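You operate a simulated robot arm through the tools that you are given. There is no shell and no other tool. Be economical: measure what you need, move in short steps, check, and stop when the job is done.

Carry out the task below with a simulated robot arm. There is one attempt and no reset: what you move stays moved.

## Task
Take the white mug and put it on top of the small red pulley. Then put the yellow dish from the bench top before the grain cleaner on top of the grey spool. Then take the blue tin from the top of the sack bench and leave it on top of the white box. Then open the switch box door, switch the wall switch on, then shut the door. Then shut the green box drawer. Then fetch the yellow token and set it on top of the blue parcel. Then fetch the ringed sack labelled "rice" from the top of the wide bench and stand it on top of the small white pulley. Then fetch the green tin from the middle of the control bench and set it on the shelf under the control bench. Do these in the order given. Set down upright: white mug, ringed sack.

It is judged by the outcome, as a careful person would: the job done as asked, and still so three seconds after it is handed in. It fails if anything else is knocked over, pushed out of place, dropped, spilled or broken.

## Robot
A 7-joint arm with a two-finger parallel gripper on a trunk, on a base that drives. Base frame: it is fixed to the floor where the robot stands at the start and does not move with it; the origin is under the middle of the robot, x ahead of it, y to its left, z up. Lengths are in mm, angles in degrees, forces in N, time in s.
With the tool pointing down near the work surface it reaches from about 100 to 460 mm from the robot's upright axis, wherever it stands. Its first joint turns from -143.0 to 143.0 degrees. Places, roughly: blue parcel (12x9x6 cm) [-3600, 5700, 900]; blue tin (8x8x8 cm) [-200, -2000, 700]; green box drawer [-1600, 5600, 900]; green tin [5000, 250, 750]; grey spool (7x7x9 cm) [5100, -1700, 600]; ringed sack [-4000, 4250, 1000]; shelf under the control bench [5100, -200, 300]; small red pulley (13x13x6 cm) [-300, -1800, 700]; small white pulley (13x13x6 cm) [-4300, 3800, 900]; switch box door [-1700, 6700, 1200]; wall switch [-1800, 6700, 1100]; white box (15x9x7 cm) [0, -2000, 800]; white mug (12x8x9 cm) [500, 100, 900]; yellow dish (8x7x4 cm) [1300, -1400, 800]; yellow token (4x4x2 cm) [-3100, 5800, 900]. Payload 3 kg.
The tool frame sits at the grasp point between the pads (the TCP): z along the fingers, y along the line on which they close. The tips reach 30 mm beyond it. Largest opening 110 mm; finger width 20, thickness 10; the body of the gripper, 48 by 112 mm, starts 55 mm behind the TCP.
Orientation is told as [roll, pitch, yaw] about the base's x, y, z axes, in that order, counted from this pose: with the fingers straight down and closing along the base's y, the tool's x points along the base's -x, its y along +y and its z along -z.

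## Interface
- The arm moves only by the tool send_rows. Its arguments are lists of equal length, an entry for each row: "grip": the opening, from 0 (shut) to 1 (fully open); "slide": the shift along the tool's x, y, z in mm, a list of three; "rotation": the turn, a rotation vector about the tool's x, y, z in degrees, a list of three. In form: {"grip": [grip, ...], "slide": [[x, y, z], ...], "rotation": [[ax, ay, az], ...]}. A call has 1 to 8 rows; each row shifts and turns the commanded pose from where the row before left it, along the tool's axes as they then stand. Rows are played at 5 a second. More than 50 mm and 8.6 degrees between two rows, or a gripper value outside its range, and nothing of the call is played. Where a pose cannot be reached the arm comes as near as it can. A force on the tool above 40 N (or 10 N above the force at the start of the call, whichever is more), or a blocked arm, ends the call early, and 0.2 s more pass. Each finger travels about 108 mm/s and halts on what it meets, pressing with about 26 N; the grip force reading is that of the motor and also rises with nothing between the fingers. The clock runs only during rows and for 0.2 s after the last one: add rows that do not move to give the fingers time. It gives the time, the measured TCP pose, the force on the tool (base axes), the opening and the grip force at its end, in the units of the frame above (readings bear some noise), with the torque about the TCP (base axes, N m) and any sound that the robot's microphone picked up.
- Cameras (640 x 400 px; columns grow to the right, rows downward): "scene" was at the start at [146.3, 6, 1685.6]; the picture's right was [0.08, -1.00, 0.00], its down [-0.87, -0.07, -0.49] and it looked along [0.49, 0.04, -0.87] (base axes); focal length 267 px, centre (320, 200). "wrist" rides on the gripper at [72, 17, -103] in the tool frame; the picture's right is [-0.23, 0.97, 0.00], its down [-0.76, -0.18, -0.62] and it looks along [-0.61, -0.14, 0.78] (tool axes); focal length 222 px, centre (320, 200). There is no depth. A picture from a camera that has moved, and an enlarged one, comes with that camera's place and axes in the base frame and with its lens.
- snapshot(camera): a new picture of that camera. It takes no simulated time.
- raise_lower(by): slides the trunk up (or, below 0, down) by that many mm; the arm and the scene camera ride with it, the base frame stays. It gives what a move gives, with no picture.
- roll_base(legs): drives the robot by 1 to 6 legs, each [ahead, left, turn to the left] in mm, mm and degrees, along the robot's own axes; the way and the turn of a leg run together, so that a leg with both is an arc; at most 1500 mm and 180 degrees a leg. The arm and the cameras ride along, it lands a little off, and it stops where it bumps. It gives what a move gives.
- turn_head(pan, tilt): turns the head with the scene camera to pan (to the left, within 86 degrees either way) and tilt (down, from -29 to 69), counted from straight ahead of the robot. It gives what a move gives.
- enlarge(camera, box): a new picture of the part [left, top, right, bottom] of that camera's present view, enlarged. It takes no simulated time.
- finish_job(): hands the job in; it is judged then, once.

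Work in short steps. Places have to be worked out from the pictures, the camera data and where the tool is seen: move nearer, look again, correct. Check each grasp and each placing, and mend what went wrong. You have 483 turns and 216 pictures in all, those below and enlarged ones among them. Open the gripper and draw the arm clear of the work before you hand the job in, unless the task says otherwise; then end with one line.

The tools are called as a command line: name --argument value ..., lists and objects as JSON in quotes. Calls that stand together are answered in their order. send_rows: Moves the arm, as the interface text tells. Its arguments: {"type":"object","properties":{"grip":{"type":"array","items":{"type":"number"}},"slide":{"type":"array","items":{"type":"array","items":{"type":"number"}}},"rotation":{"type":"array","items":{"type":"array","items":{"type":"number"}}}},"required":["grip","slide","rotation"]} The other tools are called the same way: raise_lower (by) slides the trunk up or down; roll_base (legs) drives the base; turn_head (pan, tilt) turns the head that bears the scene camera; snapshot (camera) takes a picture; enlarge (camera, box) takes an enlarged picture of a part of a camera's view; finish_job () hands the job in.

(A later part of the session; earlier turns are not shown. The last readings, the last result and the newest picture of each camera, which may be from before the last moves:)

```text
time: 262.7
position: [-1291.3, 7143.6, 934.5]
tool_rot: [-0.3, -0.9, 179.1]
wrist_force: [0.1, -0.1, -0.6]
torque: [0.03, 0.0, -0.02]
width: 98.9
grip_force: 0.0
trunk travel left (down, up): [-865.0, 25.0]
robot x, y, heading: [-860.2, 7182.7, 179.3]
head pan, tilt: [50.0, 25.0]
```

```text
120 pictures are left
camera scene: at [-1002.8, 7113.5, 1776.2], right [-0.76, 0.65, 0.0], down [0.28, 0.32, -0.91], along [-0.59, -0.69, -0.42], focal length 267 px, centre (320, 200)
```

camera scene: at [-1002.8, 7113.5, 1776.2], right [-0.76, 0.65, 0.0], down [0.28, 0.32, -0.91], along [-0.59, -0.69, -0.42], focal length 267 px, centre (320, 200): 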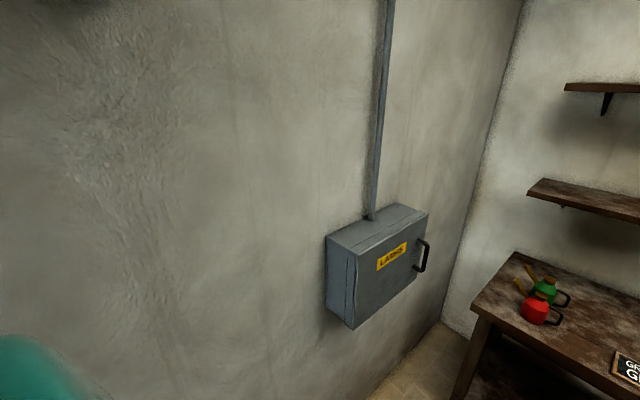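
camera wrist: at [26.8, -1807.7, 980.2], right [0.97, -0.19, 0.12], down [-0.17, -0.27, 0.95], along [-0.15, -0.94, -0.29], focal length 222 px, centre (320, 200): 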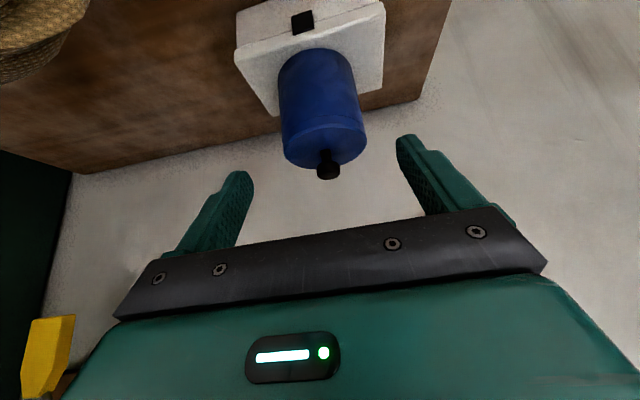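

LAMPS switch box: handle on its west side, hinge on east. Turn to face south, then strafe west.

roll_base --legs '[[0, 60, 0], [0, 0, 90], [0, -640, 0]]'

turn_head --pan -10 --tilt 40

snapshot --camera "scene"

```text
time: 270.4
position: [-1426.1, 6697.8, 935.8]
tool_rot: [0.4, -0.9, -89.8]
wrist_force: [-0.4, 0.8, 0.3]
torque: [0.01, 0.02, 0.01]
width: 98.9
grip_force: 0.0
trunk travel left (down, up): [-865.0, 25.0]
robot x, y, heading: [-1475.4, 7126.0, -90.7]
head pan, tilt: [50.0, 25.0]
stopped in leg 3: the force on the tool passed its limit at 70 N (the readings are from after the stop); the commanded pose is now the measured one
```

```text
time: 271.7
position: [-1425.4, 6698.3, 936.6]
tool_rot: [0.4, -0.9, -89.9]
wrist_force: [0.5, -0.3, 0.3]
torque: [0.01, 0.03, -0.02]
width: 98.9
grip_force: 0.2
trunk travel left (down, up): [-865.0, 25.0]
robot x, y, heading: [-1470.6, 7126.2, -90.5]
head pan, tilt: [-10.0, 40.0]
```

```text
119 pictures are left
camera scene: at [-1488.8, 6963.0, 1752.9], right [-0.98, 0.18, 0.0], down [0.12, 0.63, -0.77], along [-0.14, -0.75, -0.64], focal length 267 px, centre (320, 200)
```

scene: 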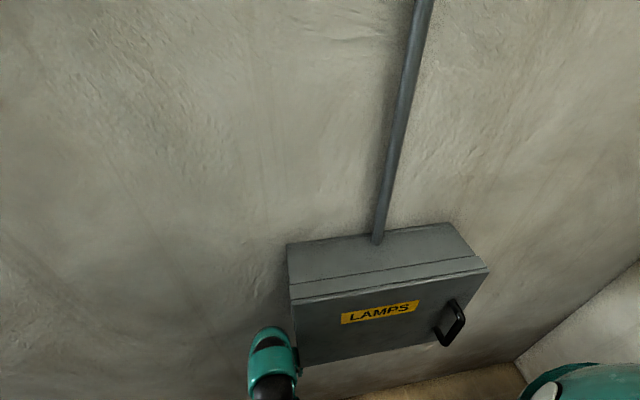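

The wrist bumped the box's side (fixed box, no damage seen). Back off 230 and look again.

roll_base --legs '[[-230, 0, 0.5], [0, -180, 0]]'

turn_head --pan 0 --tilt 30

snapshot --camera "scene"

snapshot --camera "wrist"

```text
time: 274.6
position: [-1599.1, 6926.2, 936.4]
tool_rot: [0.5, -0.7, -89.4]
wrist_force: [0.1, 0.0, 1.0]
torque: [0.0, -0.03, 0.02]
width: 99.1
grip_force: 0.1
trunk travel left (down, up): [-865.0, 25.0]
robot x, y, heading: [-1646.8, 7352.9, -90.2]
head pan, tilt: [-10.0, 40.0]
```

```text
time: 275.3
position: [-1599.0, 6927.1, 936.3]
tool_rot: [0.5, -0.9, -89.4]
wrist_force: [0.6, 0.1, -0.3]
torque: [-0.03, 0.01, -0.01]
width: 99.0
grip_force: 0.2
trunk travel left (down, up): [-865.0, 25.0]
robot x, y, heading: [-1653.3, 7355.9, -90.4]
head pan, tilt: [0.0, 30.0]
```

```text
118 pictures are left
camera scene: at [-1649.8, 7183.6, 1768.2], right [-1.0, 0.0, 0.0], down [0.0, 0.5, -0.87], along [0.0, -0.87, -0.5], focal length 267 px, centre (320, 200)
```

scene: 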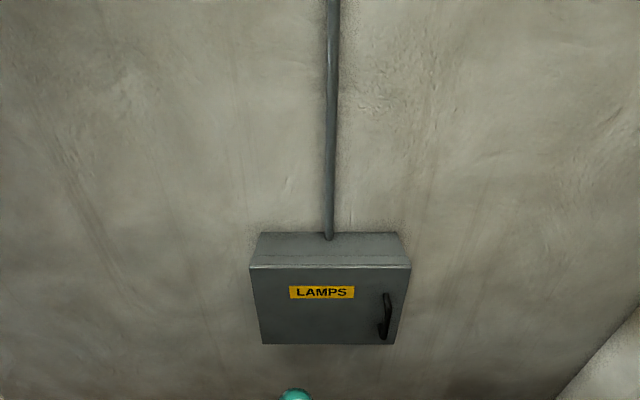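

```text
117 pictures are left
camera wrist: at [-1583.6, 7002.1, 1037.9], right [0.98, -0.22, 0.01], down [-0.17, -0.75, 0.63], along [-0.13, -0.62, -0.77], focal length 222 px, centre (320, 200)
```

wrist: 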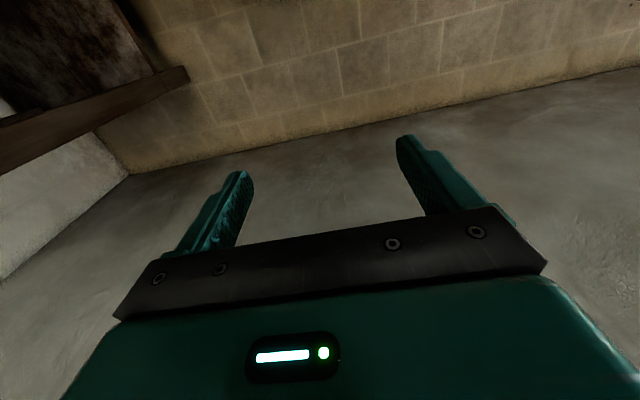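

Box: door face y≈6713, x from -1871 to -1480, z 1000–1311; handle is a vertical bar near x≈-1815, z≈1170, hinge at x≈-1480. I'll make the tool horizontal to grip the bar; start tilting while advancing the arm.

send_rows --grip '[0.9, 0.9, 0.9, 0.9, 0.9, 0.9, 0.9, 0.9]' --slide '[[0, 0, -30], [0, 0, -30], [0, 0, -30], [0, 0, 0], [0, 0, 0], [0, 0, 0], [0, 0, 0], [0, 0, 0]]' --rotation '[[0, 0, 0], [0, 0, 0], [0, 0, 0], [0, -8.5, 0], [0, -8.5, 0], [0, -8.5, 0], [0, -8.5, 0], [0, -8.5, 0]]'

send_rows --grip '[0.9, 0.9, 0.9, 0.9, 0.9, 0.9, 0.9]' --slide '[[0, 0, 0], [0, 0, 0], [0, 0, 0], [0, 0, 0], [0, 0, 0], [0, 0, 0], [0, 0, 0]]' --rotation '[[0, -8.5, 0], [0, -8.5, 0], [0, -8.5, 0], [0, -8.5, 0], [0, -8.5, 0], [0, -4, 0], [0, 0, 0]]'

```text
time: 277.1
position: [-1600.8, 6928.4, 1025.6]
tool_rot: [0.7, -43.4, -89.8]
wrist_force: [0.5, -0.4, -1.2]
torque: [0.04, 0.04, -0.02]
width: 99.1
grip_force: 0.1
trunk travel left (down, up): [-865.0, 25.0]
robot x, y, heading: [-1647.2, 7350.8, -90.2]
head pan, tilt: [0.0, 30.0]
```

```text
time: 278.7
position: [-1600.8, 6928.2, 1025.7]
tool_rot: [84.6, -89.7, -174.0]
wrist_force: [0.7, 0.3, 0.1]
torque: [0.04, -0.03, -0.01]
width: 99.3
grip_force: 0.0
trunk travel left (down, up): [-865.0, 25.0]
robot x, y, heading: [-1650.4, 7353.5, -90.2]
head pan, tilt: [0.0, 30.0]
```

Tool horizontal. Raise to z≈1170 and strafe right ~210 to face the handle.

send_rows --grip '[0.9, 0.9, 0.9, 0.9, 0.9]' --slide '[[-36, 0, 0], [-36, 0, 0], [-36, 0, 0], [-36, 0, 0], [0, 0, 0]]' --rotation '[[0, 0, 0], [0, 0, 0], [0, 0, 0], [0, 0, 0], [0, 0, 0]]'

roll_base --legs '[[0, -210, 0]]'

snapshot --camera "wrist"

snapshot --camera "scene"

```text
time: 279.9
position: [-1601.6, 6929.0, 1170.0]
tool_rot: [73.6, -89.6, -162.9]
wrist_force: [-0.6, 1.3, -0.2]
torque: [-0.01, -0.03, 0.0]
width: 98.9
grip_force: 0.1
trunk travel left (down, up): [-865.0, 25.0]
robot x, y, heading: [-1650.9, 7355.2, -89.9]
head pan, tilt: [0.0, 30.0]
```

```text
time: 281.5
position: [-1815.9, 6928.4, 1170.3]
tool_rot: [74.3, -89.5, -163.7]
wrist_force: [-0.4, -0.2, 0.6]
torque: [-0.02, -0.01, 0.02]
width: 99.2
grip_force: 0.2
trunk travel left (down, up): [-865.0, 25.0]
robot x, y, heading: [-1861.0, 7353.6, -89.7]
head pan, tilt: [0.0, 30.0]
```

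```text
116 pictures are left
camera wrist: at [-1798.6, 7034.4, 1098.0], right [0.97, 0.01, 0.24], down [-0.19, 0.62, 0.76], along [-0.14, -0.78, 0.6], focal length 222 px, centre (320, 200)
```

wrist: 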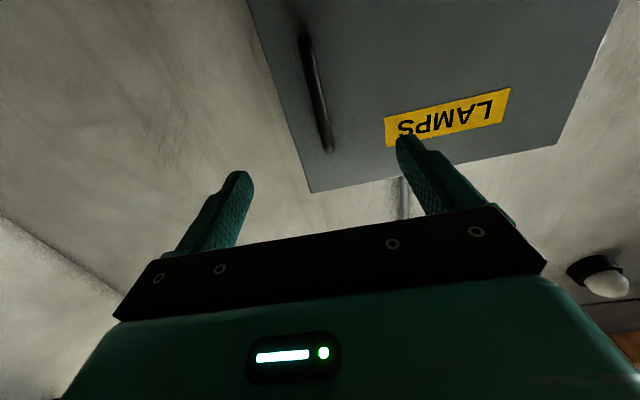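

```text
115 pictures are left
camera scene: at [-1864.9, 7183.7, 1768.3], right [-1.0, 0.0, 0.0], down [0.0, 0.5, -0.87], along [0.0, -0.87, -0.5], focal length 267 px, centre (320, 200)
```

scene: 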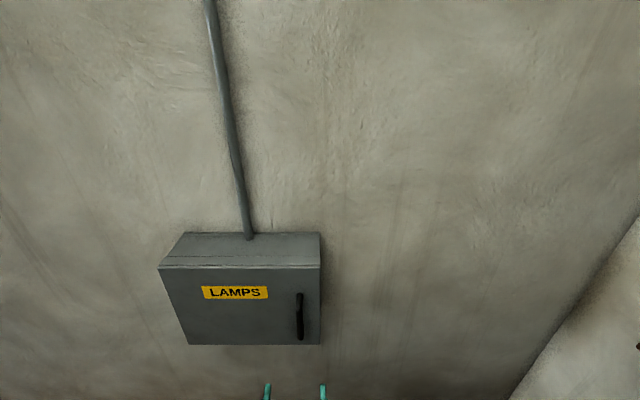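

Handle bar confirmed at x≈-1815, z 1102–1236; tool is aligned. Advance 140 with the gripper half open, then check.

send_rows --grip '[0.6, 0.6, 0.6, 0.6, 0.6]' --slide '[[0, 0, 35], [0, 0, 35], [0, 0, 35], [0, 0, 35], [0, 0, 0]]' --rotation '[[0, 0, 0], [0, 0, 0], [0, 0, 0], [0, 0, 0], [0, 0, 0]]'

snapshot --camera "wrist"

```text
time: 282.7
position: [-1813.8, 6791.1, 1170.5]
tool_rot: [73.6, -89.5, -163.1]
wrist_force: [0.0, 0.4, -0.8]
torque: [0.03, 0.0, -0.03]
width: 65.9
grip_force: 0.0
trunk travel left (down, up): [-865.0, 25.0]
robot x, y, heading: [-1866.1, 7353.5, -89.8]
head pan, tilt: [0.0, 30.0]
```

```text
114 pictures are left
camera wrist: at [-1796.8, 6895.7, 1097.7], right [0.97, 0.01, 0.24], down [-0.19, 0.62, 0.76], along [-0.14, -0.78, 0.6], focal length 222 px, centre (320, 200)
```

wrist: 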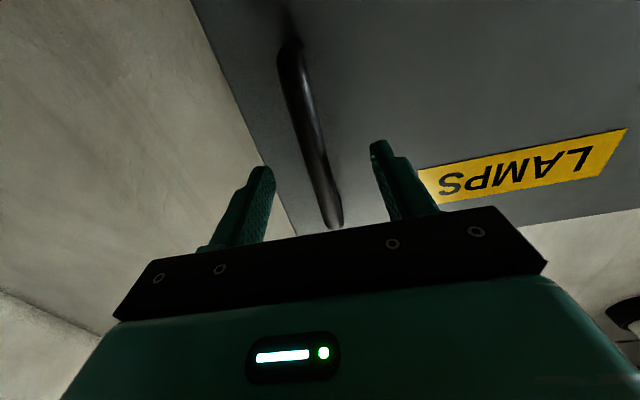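

Bar is centered between the fingers. Advance ~36 more.

send_rows --grip '[0.6, 0.6, 0.6, 0.6]' --slide '[[0, 0, 15], [0, 0, 12], [0, 0, 9], [0, 0, 0]]' --rotation '[[0, 0, 0], [0, 0, 0], [0, 0, 0], [0, 0, 0]]'

snapshot --camera "wrist"

```text
time: 283.7
position: [-1813.7, 6753.5, 1170.4]
tool_rot: [83.8, -89.5, -173.2]
wrist_force: [-0.4, 9.5, 1.4]
torque: [-0.01, 0.03, -0.38]
width: 66.0
grip_force: 0.1
trunk travel left (down, up): [-865.0, 25.0]
robot x, y, heading: [-1863.0, 7354.5, -90.1]
head pan, tilt: [0.0, 30.0]
```

```text
113 pictures are left
camera wrist: at [-1796.1, 6858.9, 1097.6], right [0.97, 0.01, 0.23], down [-0.19, 0.62, 0.76], along [-0.14, -0.78, 0.61], focal length 222 px, centre (320, 200)
```

wrist: 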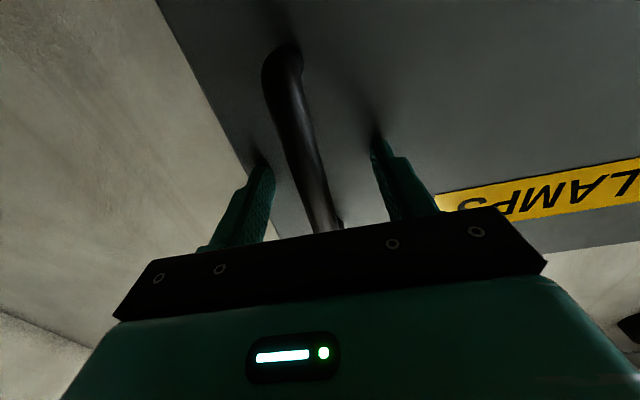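

Tips touch the door face. Back 3 mm and close on the bar.

send_rows --grip '[0.5, 0.3, 0.1, 0.0, 0.0, 0.0]' --slide '[[0, 0, -3], [0, 0, 0], [0, 0, 0], [0, 0, 0], [0, 0, 0], [0, 0, 0]]' --rotation '[[0, 0, 0], [0, 0, 0], [0, 0, 0], [0, 0, 0], [0, 0, 0], [0, 0, 0]]'

```text
time: 285.1
position: [-1815.0, 6754.3, 1168.8]
tool_rot: [74.0, -89.5, -163.6]
wrist_force: [-8.8, 2.4, -1.4]
torque: [-0.16, 0.49, 0.02]
width: 15.7
grip_force: 44.9
trunk travel left (down, up): [-865.0, 25.0]
robot x, y, heading: [-1863.0, 7355.5, -90.2]
head pan, tilt: [0.0, 30.0]
```

Bar gripped (16 mm). Pulling the door open along its arc about the hinge, 10° first.

send_rows --grip '[0, 0, 0, 0, 0]' --slide '[[0, 2, -14.6], [0, 2, -14.6], [0, 2, -14.6], [0, 2, -14.6], [0, 0, 0]]' --rotation '[[2.5, 0, 0], [2.5, 0, 0], [2.5, 0, 0], [2.5, 0, 0], [0, 0, 0]]'

snapshot --camera "scene"

```text
time: 286.3
position: [-1796.5, 6812.0, 1169.9]
tool_rot: [60.2, -89.6, -159.5]
wrist_force: [25.7, -11.1, 6.3]
torque: [0.8, 0.04, -0.02]
width: 15.6
grip_force: 44.6
trunk travel left (down, up): [-865.0, 25.0]
robot x, y, heading: [-1860.7, 7354.1, -90.1]
head pan, tilt: [0.0, 30.0]
```

```text
112 pictures are left
camera scene: at [-1857.4, 7181.7, 1768.2], right [-1.0, 0.0, 0.0], down [0.0, 0.5, -0.87], along [0.0, -0.87, -0.5], focal length 267 px, centre (320, 200)
```

scene: 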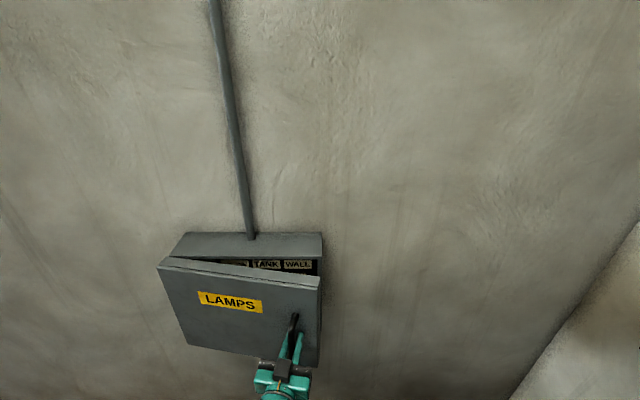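

Door opens; inside labels include "TANK" and "WALL". Adjusting the arc (hinge ≈(-1488,6681)) and continuing to ~30°.

send_rows --grip '[0, 0, 0, 0, 0, 0, 0]' --slide '[[0, 9, -14.2], [0, 3.5, -14.2], [0, 3.5, -14.2], [0, 3.5, -14.2], [0, 3.5, -14.2], [0, 3.5, -14.2], [0, 0, 0]]' --rotation '[[2.5, 0, 0], [2.5, 0, 0], [2.5, 0, 0], [2.5, 0, 0], [2.5, 0, 0], [2.5, 0, 0], [0, 0, 0]]'

snapshot --camera "scene"

```text
time: 287.9
position: [-1753.6, 6889.0, 1169.1]
tool_rot: [39.5, -89.5, -154.0]
wrist_force: [-3.5, 4.2, -7.7]
torque: [0.39, 0.12, 0.11]
width: 15.5
grip_force: 44.7
trunk travel left (down, up): [-865.0, 25.0]
robot x, y, heading: [-1857.8, 7350.1, -90.1]
head pan, tilt: [0.0, 30.0]
```

```text
111 pictures are left
camera scene: at [-1863.8, 7183.5, 1768.2], right [-1.0, 0.0, 0.0], down [0.0, 0.5, -0.87], along [0.0, -0.87, -0.5], focal length 267 px, centre (320, 200)
```

scene: 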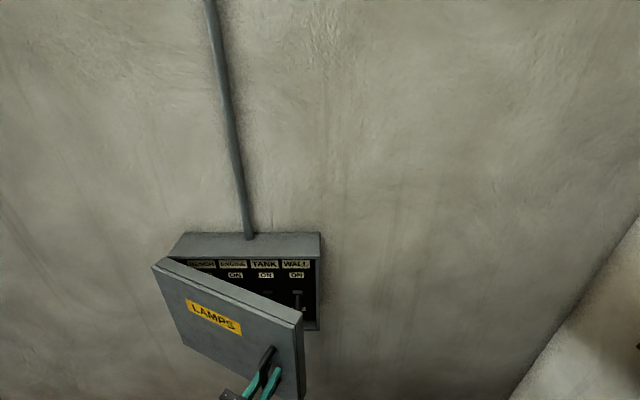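

Arc fits well. Continue another ~17°.

send_rows --grip '[0, 0, 0, 0, 0, 0, 0, 0]' --slide '[[0, 3.5, -14.2], [0, 3.5, -14.2], [0, 3.5, -14.2], [0, 3.5, -14.2], [0, 3.5, -14.2], [0, 3.5, -14.2], [0, 3.5, -14.2], [0, 0, 0]]' --rotation '[[2.5, 0, 0], [2.5, 0, 0], [2.5, 0, 0], [2.5, 0, 0], [2.5, 0, 0], [2.5, 0, 0], [2.5, 0, 0], [0, 0, 0]]'

send_rows --grip '[0, 0, 0, 0, 0, 0, 0, 0]' --slide '[[0, 3.5, -14.2], [0, 3.5, -14.2], [0, 3.5, -14.2], [0, 3.5, -14.2], [0, 3.5, -14.2], [0, 3.5, -14.2], [0, 3.5, -14.2], [0, 0, 0]]' --rotation '[[2.5, 0, 0], [2.5, 0, 0], [2.5, 0, 0], [2.5, 0, 0], [2.5, 0, 0], [2.5, 0, 0], [2.5, 0, 0], [0, 0, 0]]'

snapshot --camera "scene"

```text
time: 289.7
position: [-1684.3, 6956.3, 1171.9]
tool_rot: [48.1, -89.3, -178.7]
wrist_force: [-7.3, 12.3, -3.6]
torque: [-0.47, 0.9, 0.37]
width: 15.6
grip_force: 45.4
out of reach, approached as far as the arm can: row 7
trunk travel left (down, up): [-865.0, 25.0]
robot x, y, heading: [-1864.9, 7355.9, -89.9]
head pan, tilt: [0.0, 30.0]
```

```text
time: 291.5
position: [-1685.0, 6956.3, 1171.5]
tool_rot: [50.2, -89.5, 179.1]
wrist_force: [-4.4, 6.2, 12.8]
torque: [0.35, 0.19, 0.02]
width: 15.8
grip_force: 45.0
out of reach, approached as far as the arm can: row 1, 2, 3, 4, 5, 6, 7
trunk travel left (down, up): [-865.0, 25.0]
robot x, y, heading: [-1863.9, 7353.6, -90.0]
head pan, tilt: [0.0, 30.0]
```

```text
110 pictures are left
camera scene: at [-1864.4, 7185.8, 1768.6], right [-1.0, 0.0, 0.0], down [0.0, 0.5, -0.87], along [0.0, -0.87, -0.5], focal length 267 px, centre (320, 200)
```

scene: 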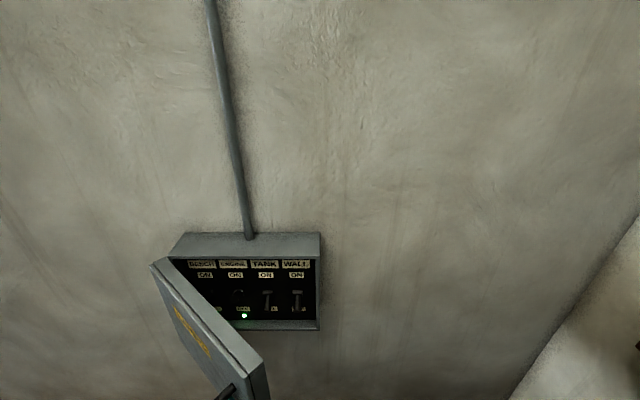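

Arm limit reached with door ≈43° open. Zoom into the switches, then release the handle.

enlarge --camera "scene" --box '[170, 220, 340, 340]'

send_rows --grip '[0.3, 0.5, 0.5, 0.5, 0.5, 0.5]' --slide '[[0, 0, 0], [0, 0, 0], [0, 0, -20], [0, 0, -30], [0, 0, -30], [0, 0, 0]]' --rotation '[[0, 0, 0], [0, 0, 0], [0, 0, 0], [0, 0, 0], [0, 0, 0], [0, 0, 0]]'

snapshot --camera "scene"

```text
3.33 times, centred on (255, 280) of scene
camera zoom: at [-1864.4, 7185.8, 1768.6], right [-1.0, 0.0, 0.0], down [0.0, 0.5, -0.87], along [0.0, -0.87, -0.5], focal length 890 px, centre (537, -67)
```

zoom: 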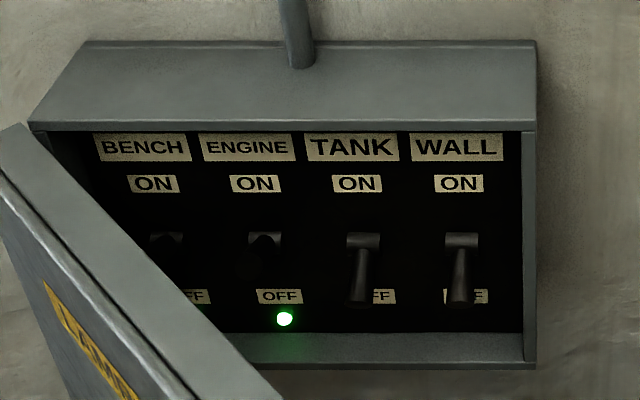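

```text
time: 292.9
position: [-1684.9, 6954.6, 1169.8]
tool_rot: [33.4, -89.4, -164.0]
wrist_force: [0.5, 0.4, 0.1]
torque: [0.01, 0.0, -0.01]
width: 54.9
grip_force: 0.1
out of reach, approached as far as the arm can: row 3, 4, 5
trunk travel left (down, up): [-865.0, 25.0]
robot x, y, heading: [-1864.1, 7354.5, -90.1]
head pan, tilt: [0.0, 30.0]
```

```text
108 pictures are left
camera scene: at [-1863.1, 7183.7, 1768.3], right [-1.0, 0.0, 0.0], down [0.0, 0.5, -0.87], along [0.0, -0.87, -0.5], focal length 267 px, centre (320, 200)
```

scene: 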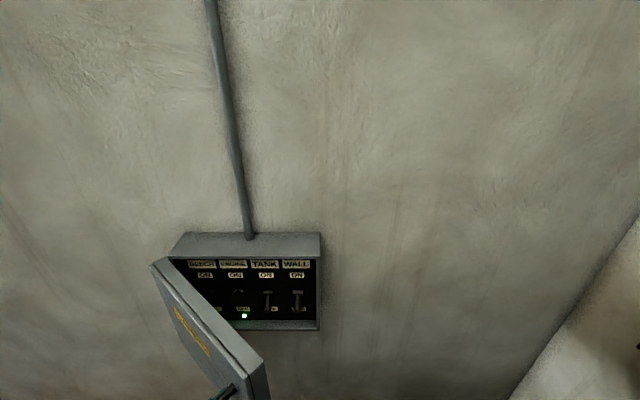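

Door stays open; WALL and TANK levers are down (OFF). Retreat the gripper from the handle by driving diagonally along the tool's axis.

roll_base --legs '[[-89, 81, 0]]'

snapshot --camera "wrist"

snapshot --camera "scene"

```text
time: 294.2
position: [-1601.9, 7046.5, 1171.0]
tool_rot: [38.6, -89.6, -169.4]
wrist_force: [1.2, 0.9, -0.2]
torque: [0.01, -0.02, 0.0]
width: 54.8
grip_force: 0.0
trunk travel left (down, up): [-865.0, 25.0]
robot x, y, heading: [-1783.9, 7443.0, -90.4]
head pan, tilt: [0.0, 30.0]
```

```text
107 pictures are left
camera wrist: at [-1521.4, 7115.9, 1099.2], right [0.74, -0.64, 0.23], down [0.27, 0.59, 0.76], along [-0.62, -0.5, 0.6], focal length 222 px, centre (320, 200)
```

wrist: 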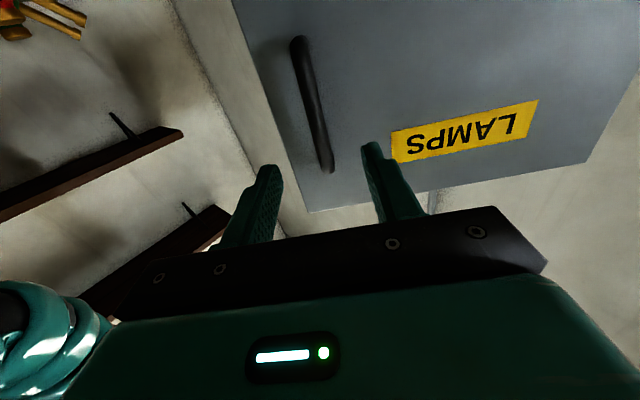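

```text
106 pictures are left
camera scene: at [-1780.7, 7276.0, 1768.4], right [-1.0, 0.0, 0.0], down [0.0, 0.5, -0.87], along [0.0, -0.87, -0.5], focal length 267 px, centre (320, 200)
```

scene: 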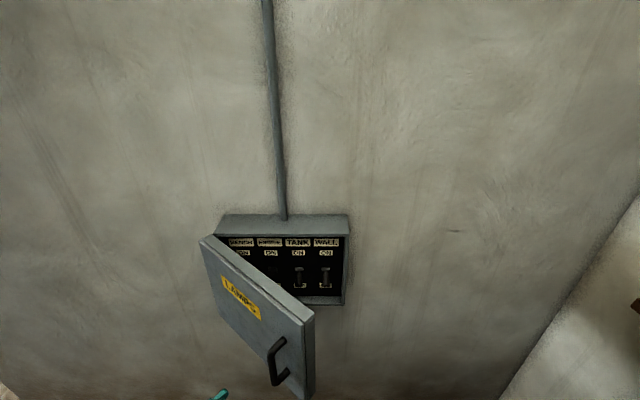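

Released cleanly. Zoom for triangulating the WALL lever.

enlarge --camera "scene" --box '[200, 200, 360, 310]'

```text
3.64 times, centred on (280, 255) of scene
camera zoom: at [-1780.7, 7276.0, 1768.4], right [-1.0, 0.0, 0.0], down [0.0, 0.5, -0.87], along [0.0, -0.87, -0.5], focal length 971 px, centre (466, 0)
```

zoom: 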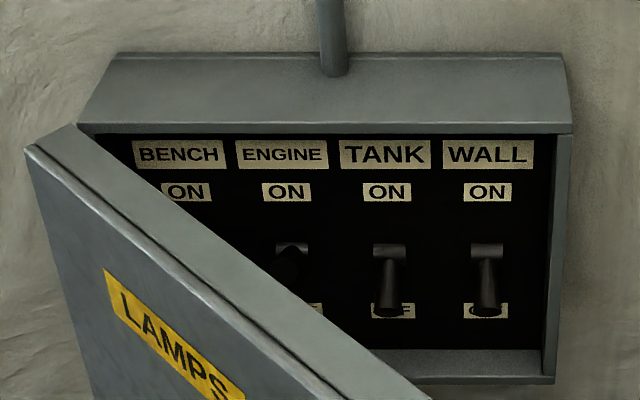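

WALL lever tip ≈(-1800,6675,1105), pivot z≈1160. The door must be pushed wider first. Straighten the tool to point south, go round the door's free edge on the west side.

send_rows --grip '[0.2, 0, 0, 0, 0, 0]' --slide '[[0, 0, 0], [0, 0, 0], [0, 0, 0], [0, 0, 0], [0, 0, 0], [0, 0, 0]]' --rotation '[[-8.4, 0, 0], [-8.4, 0, 0], [-8.4, 0, 0], [-8.4, 0, 0], [-8.4, 0, 0], [0, 0, 0]]'

roll_base --legs '[[0, -255, 0]]'

snapshot --camera "wrist"

snapshot --camera "scene"

```text
time: 295.6
position: [-1601.3, 7046.4, 1171.2]
tool_rot: [77.9, -89.6, -166.4]
wrist_force: [-0.6, -0.1, 0.7]
torque: [0.01, -0.01, -0.04]
width: 0.0
grip_force: 26.4
trunk travel left (down, up): [-865.0, 25.0]
robot x, y, heading: [-1780.2, 7445.8, -90.1]
head pan, tilt: [0.0, 30.0]
```

```text
time: 296.9
position: [-1682.9, 7044.0, 1171.0]
tool_rot: [70.9, -89.8, -159.6]
wrist_force: [0.3, -0.9, 0.9]
torque: [-0.03, 0.02, -0.04]
width: 0.0
grip_force: 26.1
trunk travel left (down, up): [-865.0, 25.0]
robot x, y, heading: [-1865.5, 7444.0, -90.3]
head pan, tilt: [0.0, 30.0]
stopped in leg 1: the robot was blocked; the commanded pose is now the measured one
```

```text
104 pictures are left
camera wrist: at [-1667.5, 7150.1, 1097.5], right [0.97, 0.02, 0.23], down [-0.19, 0.62, 0.76], along [-0.13, -0.79, 0.61], focal length 222 px, centre (320, 200)
```

wrist: 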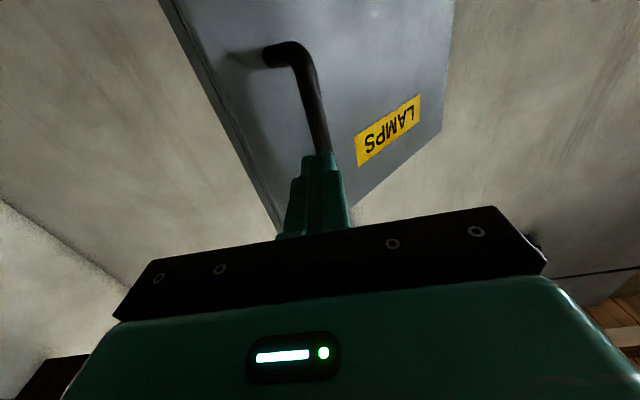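

```text
103 pictures are left
camera scene: at [-1859.5, 7273.4, 1768.2], right [-1.0, 0.0, 0.0], down [0.0, 0.5, -0.87], along [0.0, -0.87, -0.5], focal length 267 px, centre (320, 200)
```

scene: 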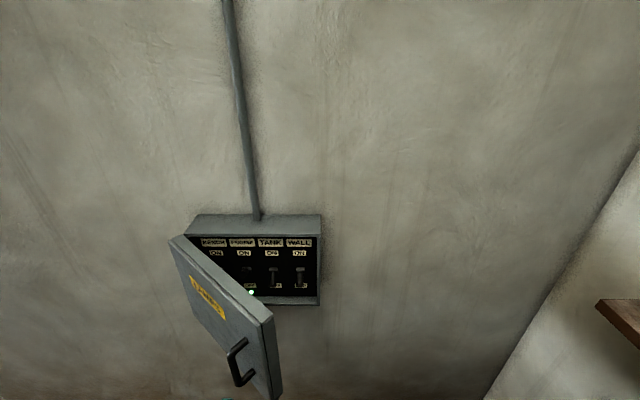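

Base stopped against something on the west (bench), at x≈-1865. Shift the arm itself west ~165 instead.

send_rows --grip '[0, 0, 0, 0, 0]' --slide '[[0, -40, 0], [0, -42, 0], [0, -42, 0], [0, -42, 0], [0, 0, 0]]' --rotation '[[0, 0, 0], [0, 0, 0], [0, 0, 0], [0, 0, 0], [0, 0, 0]]'

turn_head --pan -70 --tilt 50

snapshot --camera "scene"

```text
time: 298.1
position: [-1836.3, 7043.6, 1165.0]
tool_rot: [75.6, -89.5, -164.2]
wrist_force: [0.3, -0.7, -0.3]
torque: [0.0, -0.01, 0.0]
width: 0.1
grip_force: 26.4
out of reach, approached as far as the arm can: row 4
trunk travel left (down, up): [-865.0, 25.0]
robot x, y, heading: [-1866.8, 7444.3, -90.1]
head pan, tilt: [0.0, 30.0]
```

```text
time: 299.5
position: [-1834.7, 7044.2, 1165.1]
tool_rot: [77.2, -89.5, -165.9]
wrist_force: [-0.2, -0.6, -0.7]
torque: [0.0, -0.03, -0.01]
width: 0.0
grip_force: 25.9
trunk travel left (down, up): [-865.0, 25.0]
robot x, y, heading: [-1859.2, 7448.1, -89.9]
head pan, tilt: [-70.0, 50.0]
```

```text
102 pictures are left
camera scene: at [-1936.7, 7338.1, 1738.7], right [-0.34, 0.94, 0.0], down [0.72, 0.26, -0.64], along [-0.6, -0.22, -0.77], focal length 267 px, centre (320, 200)
```

scene: 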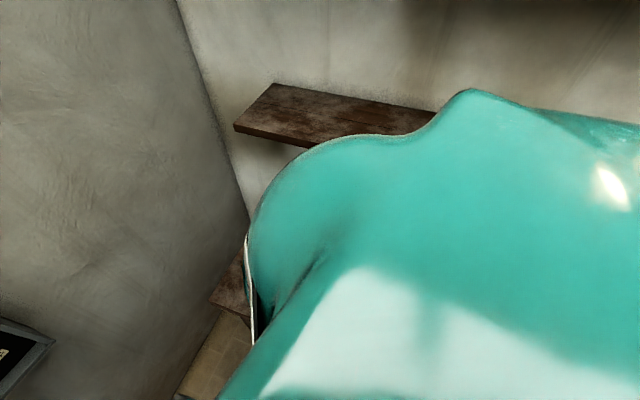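

TCP now at x≈-1835, west of the door's edge. Drive forward 119 so only the fingers pass behind the door edge.

roll_base --legs '[[119, 0, 0]]'

turn_head --pan 5 --tilt 45

snapshot --camera "scene"

snapshot --camera "wrist"

```text
time: 300.7
position: [-1836.7, 6924.0, 1165.9]
tool_rot: [67.1, -89.6, -155.9]
wrist_force: [0.4, -0.1, 0.1]
torque: [-0.07, 0.0, -0.03]
width: 0.0
grip_force: 25.8
trunk travel left (down, up): [-865.0, 25.0]
robot x, y, heading: [-1866.9, 7327.9, -90.0]
head pan, tilt: [-70.0, 50.0]
```

```text
time: 302.2
position: [-1837.1, 6924.2, 1165.9]
tool_rot: [77.4, -89.6, -166.2]
wrist_force: [-0.6, -0.5, 0.6]
torque: [0.0, 0.02, 0.0]
width: 0.0
grip_force: 25.9
trunk travel left (down, up): [-865.0, 25.0]
robot x, y, heading: [-1865.7, 7322.5, -90.3]
head pan, tilt: [5.0, 45.0]
```

```text
101 pictures are left
camera scene: at [-1857.3, 7163.6, 1745.6], right [-1.0, -0.09, 0.0], down [-0.06, 0.7, -0.71], along [0.06, -0.7, -0.71], focal length 267 px, centre (320, 200)
```

scene: 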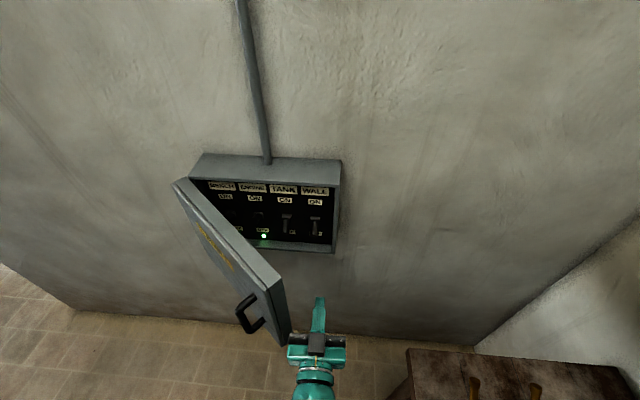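

```text
100 pictures are left
camera wrist: at [-1820.5, 7029.6, 1092.9], right [0.97, 0.02, 0.23], down [-0.2, 0.62, 0.76], along [-0.13, -0.79, 0.6], focal length 222 px, centre (320, 200)
```

wrist: 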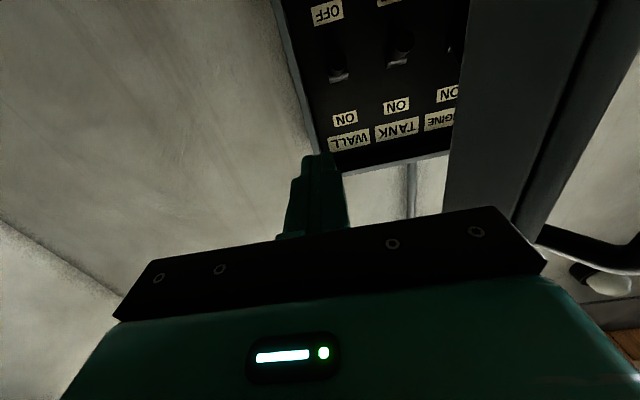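

Fingers are past the door edge on the inside. Push the door open: left 40, then diagonal moves following the arc.

roll_base --legs '[[0, 35, 0], [-75, 105, 0], [-55, 105, 0]]'

snapshot --camera "scene"

```text
time: 303.6
position: [-1775.6, 6948.2, 1166.6]
tool_rot: [75.6, -89.9, -165.2]
wrist_force: [-3.9, 6.4, -3.6]
torque: [0.11, 0.13, 0.03]
width: 0.0
grip_force: 25.7
trunk travel left (down, up): [-865.0, 25.0]
robot x, y, heading: [-1797.5, 7345.3, -90.1]
head pan, tilt: [5.0, 45.0]
stopped in leg 2: the force on the tool passed its limit at 64 N (the readings are from after the stop); the commanded pose is now the measured one
```

```text
99 pictures are left
camera scene: at [-1790.3, 7191.0, 1746.0], right [-1.0, -0.08, 0.0], down [-0.06, 0.7, -0.71], along [0.06, -0.71, -0.7], focal length 267 px, centre (320, 200)
```

scene: 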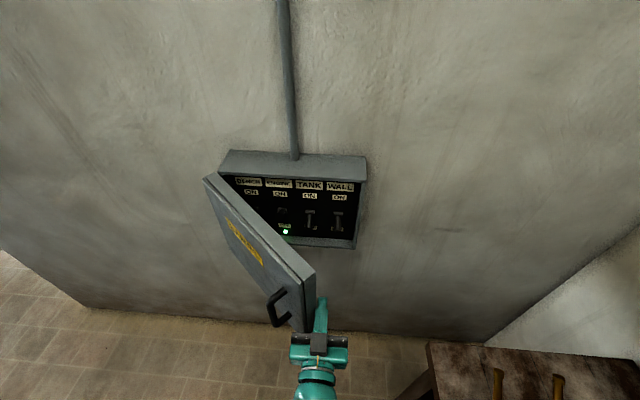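

Contact impact stopped the base. Push slowly with the arm instead.

send_rows --grip '[0, 0, 0, 0, 0, 0, 0, 0]' --slide '[[0, 6, -4], [0, 8, -5], [0, 8, -5], [0, 8, -5], [0, 8, -5], [0, 8, -5], [0, 8, -5], [0, 8, -5]]' --rotation '[[0, 0, 0], [0, 0, 0], [0, 0, 0], [0, 0, 0], [0, 0, 0], [0, 0, 0], [0, 0, 0], [0, 0, 0]]'

snapshot --camera "scene"

```text
time: 304.2
position: [-1768.1, 6954.2, 1165.3]
tool_rot: [55.7, -89.7, -145.6]
wrist_force: [-13.4, 12.4, 1.8]
torque: [-0.01, 0.02, 0.21]
width: 0.0
grip_force: 25.9
trunk travel left (down, up): [-865.0, 25.0]
robot x, y, heading: [-1800.2, 7343.7, -90.4]
head pan, tilt: [5.0, 45.0]
stopped in row 3: the force on the tool passed its limit at 44 N (the readings are from after the stop); the commanded pose is now the measured one
```

```text
98 pictures are left
camera scene: at [-1797.4, 7187.8, 1746.1], right [-1.0, -0.08, 0.0], down [-0.06, 0.7, -0.71], along [0.06, -0.71, -0.71], focal length 267 px, centre (320, 200)
```

scene: 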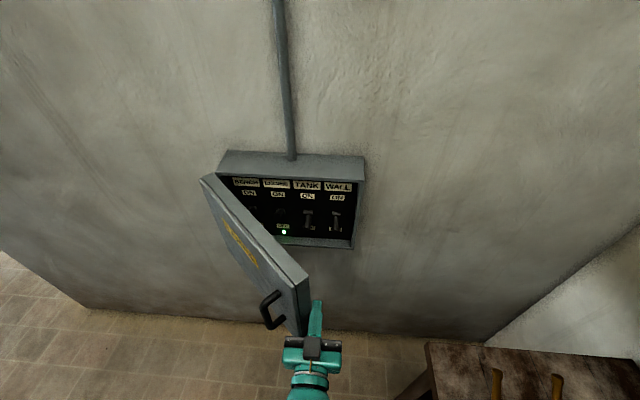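

The door edge moves more northward than I commanded. Push along the true tangent with smaller steps.

send_rows --grip '[0, 0, 0, 0, 0, 0, 0, 0]' --slide '[[0, 4, -4], [0, 5, -5], [0, 5, -5], [0, 5, -5], [0, 5.5, -5], [0, 5.5, -4.7], [0, 5.5, -4.5], [0, 5.5, -4.3]]' --rotation '[[0, 0, 0], [0, 0, 0], [0, 0, 0], [0, 0, 0], [0, 0, 0], [0, 0, 0], [0, 0, 0], [0, 0, 0]]'

send_rows --grip '[0, 0, 0, 0, 0, 0, 0, 0]' --slide '[[0, 5.5, -4], [0, 6, -4], [0, 6, -4], [0, 6, -3.8], [0, 6, -3.6], [0, 6, -3.4], [0, 6, -3.2], [0, 6, -3]]' --rotation '[[0, 0, 0], [0, 0, 0], [0, 0, 0], [0, 0, 0], [0, 0, 0], [0, 0, 0], [0, 0, 0], [0, 0, 0]]'

snapshot --camera "scene"

```text
time: 306.0
position: [-1725.6, 6992.6, 1165.3]
tool_rot: [22.7, -89.6, -112.4]
wrist_force: [-9.3, 12.7, -8.3]
torque: [-0.01, 0.11, 0.2]
width: 0.1
grip_force: 26.3
trunk travel left (down, up): [-865.0, 25.0]
robot x, y, heading: [-1799.3, 7344.7, -90.3]
head pan, tilt: [5.0, 45.0]
```

```text
time: 307.8
position: [-1678.1, 7021.5, 1166.2]
tool_rot: [58.9, -89.8, -148.8]
wrist_force: [-10.1, 18.9, 5.0]
torque: [0.03, -0.06, 0.26]
width: 0.0
grip_force: 26.2
trunk travel left (down, up): [-865.0, 25.0]
robot x, y, heading: [-1798.9, 7346.2, -90.4]
head pan, tilt: [5.0, 45.0]
```

```text
97 pictures are left
camera scene: at [-1795.2, 7189.5, 1746.1], right [-1.0, -0.08, 0.0], down [-0.06, 0.7, -0.71], along [0.06, -0.71, -0.71], focal length 267 px, centre (320, 200)
```

scene: 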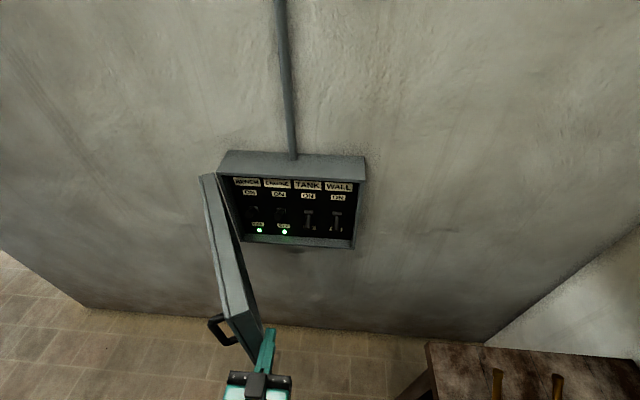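

Door is now ~68° open. Withdraw west, lower to below the lever height, and position in front of the WALL lever.

send_rows --grip '[0, 0, 0, 0, 0]' --slide '[[0, -25, 0], [0, -30, 0], [30, 0, 0], [30, 0, 0], [30, 0, 0]]' --rotation '[[0, 0, 0], [0, 0, 0], [0, 0, 0], [0, 0, 0], [0, 0, 0]]'

roll_base --legs '[[0, -63, 0], [150, 0, 0]]'

snapshot --camera "wrist"

snapshot --camera "scene"

```text
time: 309.0
position: [-1732.3, 7019.5, 1075.3]
tool_rot: [32.0, -89.6, -121.9]
wrist_force: [-0.3, -0.2, -0.4]
torque: [-0.01, 0.0, 0.0]
width: 0.0
grip_force: 26.1
trunk travel left (down, up): [-865.0, 25.0]
robot x, y, heading: [-1803.4, 7346.9, -90.1]
head pan, tilt: [5.0, 45.0]
```

```text
time: 310.9
position: [-1795.5, 6869.7, 1076.0]
tool_rot: [21.4, -89.6, -111.1]
wrist_force: [-0.1, -0.4, -0.3]
torque: [-0.02, 0.03, -0.01]
width: 0.0
grip_force: 25.9
trunk travel left (down, up): [-865.0, 25.0]
robot x, y, heading: [-1864.6, 7194.4, -90.1]
head pan, tilt: [5.0, 45.0]
```

```text
96 pictures are left
camera wrist: at [-1778.6, 6974.9, 1002.9], right [0.97, 0.0, 0.23], down [-0.18, 0.62, 0.77], along [-0.14, -0.79, 0.6], focal length 222 px, centre (320, 200)
```

wrist: 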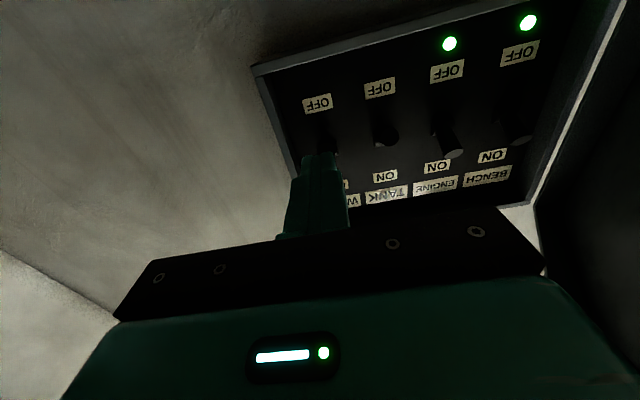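

```text
95 pictures are left
camera scene: at [-1857.0, 7033.3, 1745.4], right [-1.0, -0.08, 0.0], down [-0.06, 0.71, -0.71], along [0.06, -0.7, -0.71], focal length 267 px, centre (320, 200)
```

scene: 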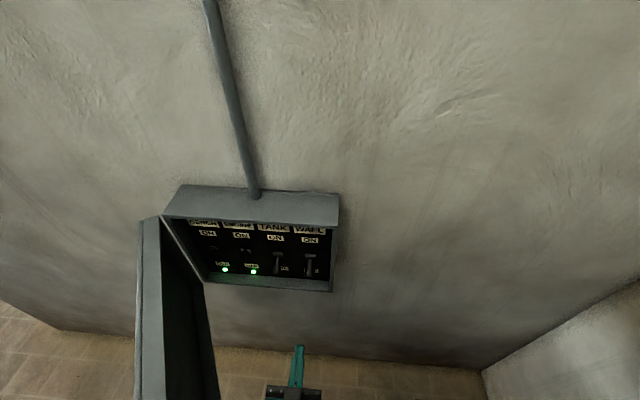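

Zoom wrist view to locate the WALL lever relative to the fingertip.

enlarge --camera "wrist" --box '[240, 40, 480, 220]'

enlarge --camera "scene" --box '[240, 180, 360, 300]'

```text
2.22 times, centred on (360, 130) of wrist
camera zoom: at [-1778.6, 6974.9, 1002.9], right [0.97, 0.0, 0.23], down [-0.18, 0.62, 0.77], along [-0.14, -0.79, 0.6], focal length 494 px, centre (231, 356)
```

zoom: 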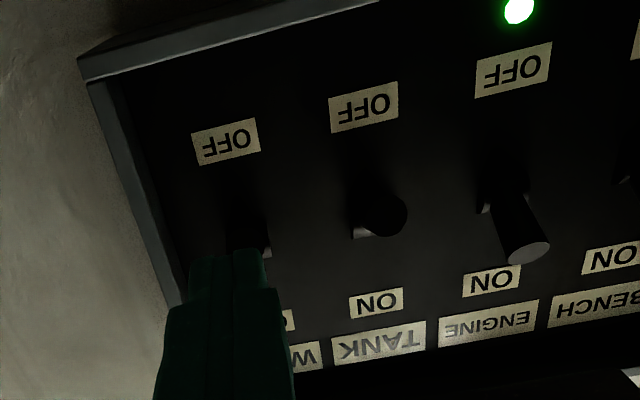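

```text
3.33 times, centred on (300, 240) of scene
camera zoom: at [-1857.0, 7033.3, 1745.4], right [-1.0, -0.08, 0.0], down [-0.06, 0.71, -0.71], along [0.06, -0.7, -0.71], focal length 890 px, centre (387, 67)
```

zoom: 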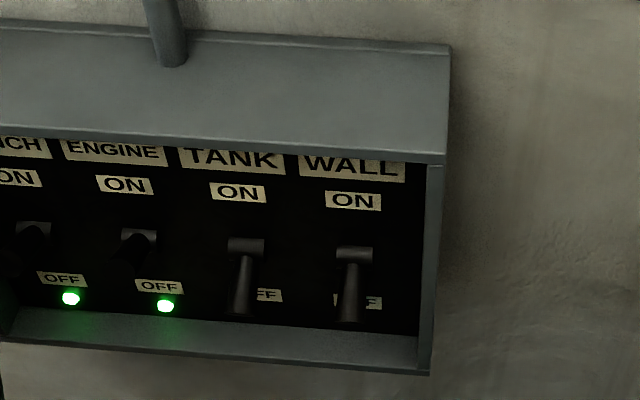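

Refined: WALL lever end ≈(-1802,6694,1133), angled 30° down. Advance with the closed fingers below it (z 1075) to y≈6695.

send_rows --grip '[0, 0, 0, 0, 0, 0, 0]' --slide '[[0, -6, 30], [0, 0, 35], [0, 0, 35], [0, 0, 30], [0, 0, 25], [0, 0, 20], [0, 0, 0]]' --rotation '[[0, 0, 0], [0, 0, 0], [0, 0, 0], [0, 0, 0], [0, 0, 0], [0, 0, 0], [0, 0, 0]]'

enlarge --camera "scene" --box '[220, 170, 380, 330]'

enlarge --camera "wrist" --box '[200, 0, 480, 220]'

```text
time: 312.6
position: [-1802.8, 6696.8, 1073.9]
tool_rot: [19.7, -89.5, -109.5]
wrist_force: [-0.8, 0.2, 0.0]
torque: [0.03, 0.01, 0.04]
width: 0.2
grip_force: 25.9
trunk travel left (down, up): [-865.0, 25.0]
robot x, y, heading: [-1866.3, 7195.9, -90.0]
head pan, tilt: [5.0, 45.0]
```

```text
2.50 times, centred on (300, 250) of scene
camera zoom: at [-1856.9, 7035.6, 1745.7], right [-1.0, -0.08, 0.0], down [-0.06, 0.7, -0.71], along [0.06, -0.7, -0.71], focal length 668 px, centre (370, 75)
```

zoom: 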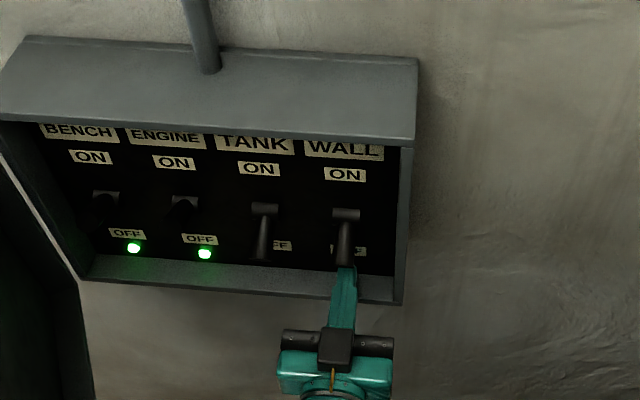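

```text
1.82 times, centred on (340, 110) of wrist
camera zoom: at [-1784.7, 6801.7, 1002.9], right [0.97, 0.0, 0.23], down [-0.18, 0.62, 0.77], along [-0.14, -0.79, 0.6], focal length 404 px, centre (284, 364)
```

zoom: 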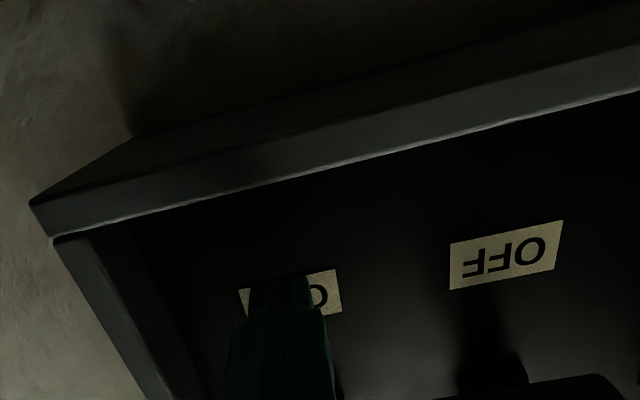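

Finger is right beneath the WALL lever. Raise to flip it.

send_rows --grip '[0, 0, 0, 0, 0, 0, 0]' --slide '[[-12, 0, 0], [-14, 0, 0], [-14, 0, 0], [-14, 0, 0], [-14, 0, 0], [-14, 0, 0], [-8, 0, 0]]' --rotation '[[0, 0, 0], [0, 0, 0], [0, 0, 0], [0, 0, 0], [0, 0, 0], [0, 0, 0], [0, 0, 0]]'

enlarge --camera "scene" --box '[220, 170, 380, 330]'

```text
time: 313.9
position: [-1801.5, 6697.2, 1141.5]
tool_rot: [-5.2, -88.6, -84.6]
wrist_force: [0.5, 1.5, -4.2]
torque: [0.1, 0.0, 0.09]
width: 0.2
grip_force: 25.5
trunk travel left (down, up): [-865.0, 25.0]
robot x, y, heading: [-1866.2, 7199.5, -89.9]
head pan, tilt: [5.0, 45.0]
heard: click
stopped in row 6: the force on the tool passed its limit at 56 N (the readings are from after the stop); the commanded pose is now the measured one
```

```text
2.50 times, centred on (300, 250) of scene
camera zoom: at [-1857.0, 7035.5, 1745.8], right [-1.0, -0.08, 0.0], down [-0.06, 0.7, -0.71], along [0.06, -0.7, -0.71], focal length 668 px, centre (370, 75)
```

zoom: 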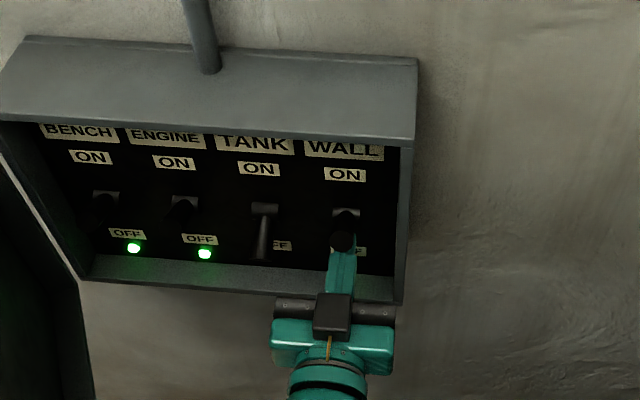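

A click was heard. Lower the finger slightly and retreat to check the lamp.

send_rows --grip '[0, 0, 0, 0, 0, 0, 0]' --slide '[[20, 0, 0], [20, 0, -10], [0, 0, -35], [0, 0, -40], [0, 0, -40], [0, 0, -40], [0, 0, 0]]' --rotation '[[0, 0, 0], [0, 0, 0], [0, 0, 0], [0, 0, 0], [0, 0, 0], [0, 0, 0], [0, 0, 0]]'

enlarge --camera "scene" --box '[120, 170, 380, 330]'

```text
time: 315.5
position: [-1801.2, 6861.5, 1108.0]
tool_rot: [-3.3, -88.6, -86.6]
wrist_force: [-0.1, 0.1, 0.0]
torque: [-0.03, -0.01, 0.0]
width: 0.1
grip_force: 26.1
trunk travel left (down, up): [-865.0, 25.0]
robot x, y, heading: [-1868.7, 7194.2, -90.1]
head pan, tilt: [5.0, 45.0]
```

```text
2.46 times, centred on (250, 250) of scene
camera zoom: at [-1857.2, 7035.3, 1745.6], right [-1.0, -0.08, 0.0], down [-0.06, 0.7, -0.71], along [0.06, -0.7, -0.71], focal length 658 px, centre (492, 77)
```

zoom: 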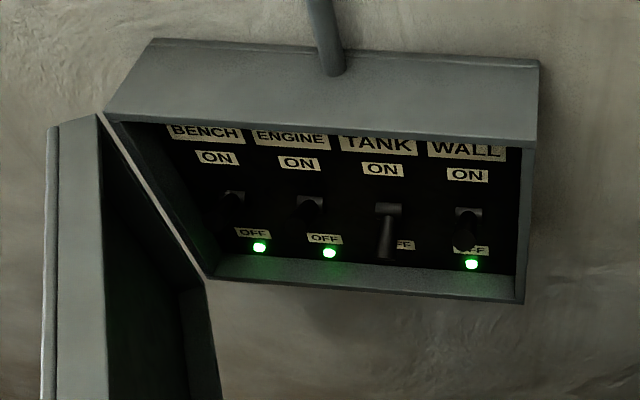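

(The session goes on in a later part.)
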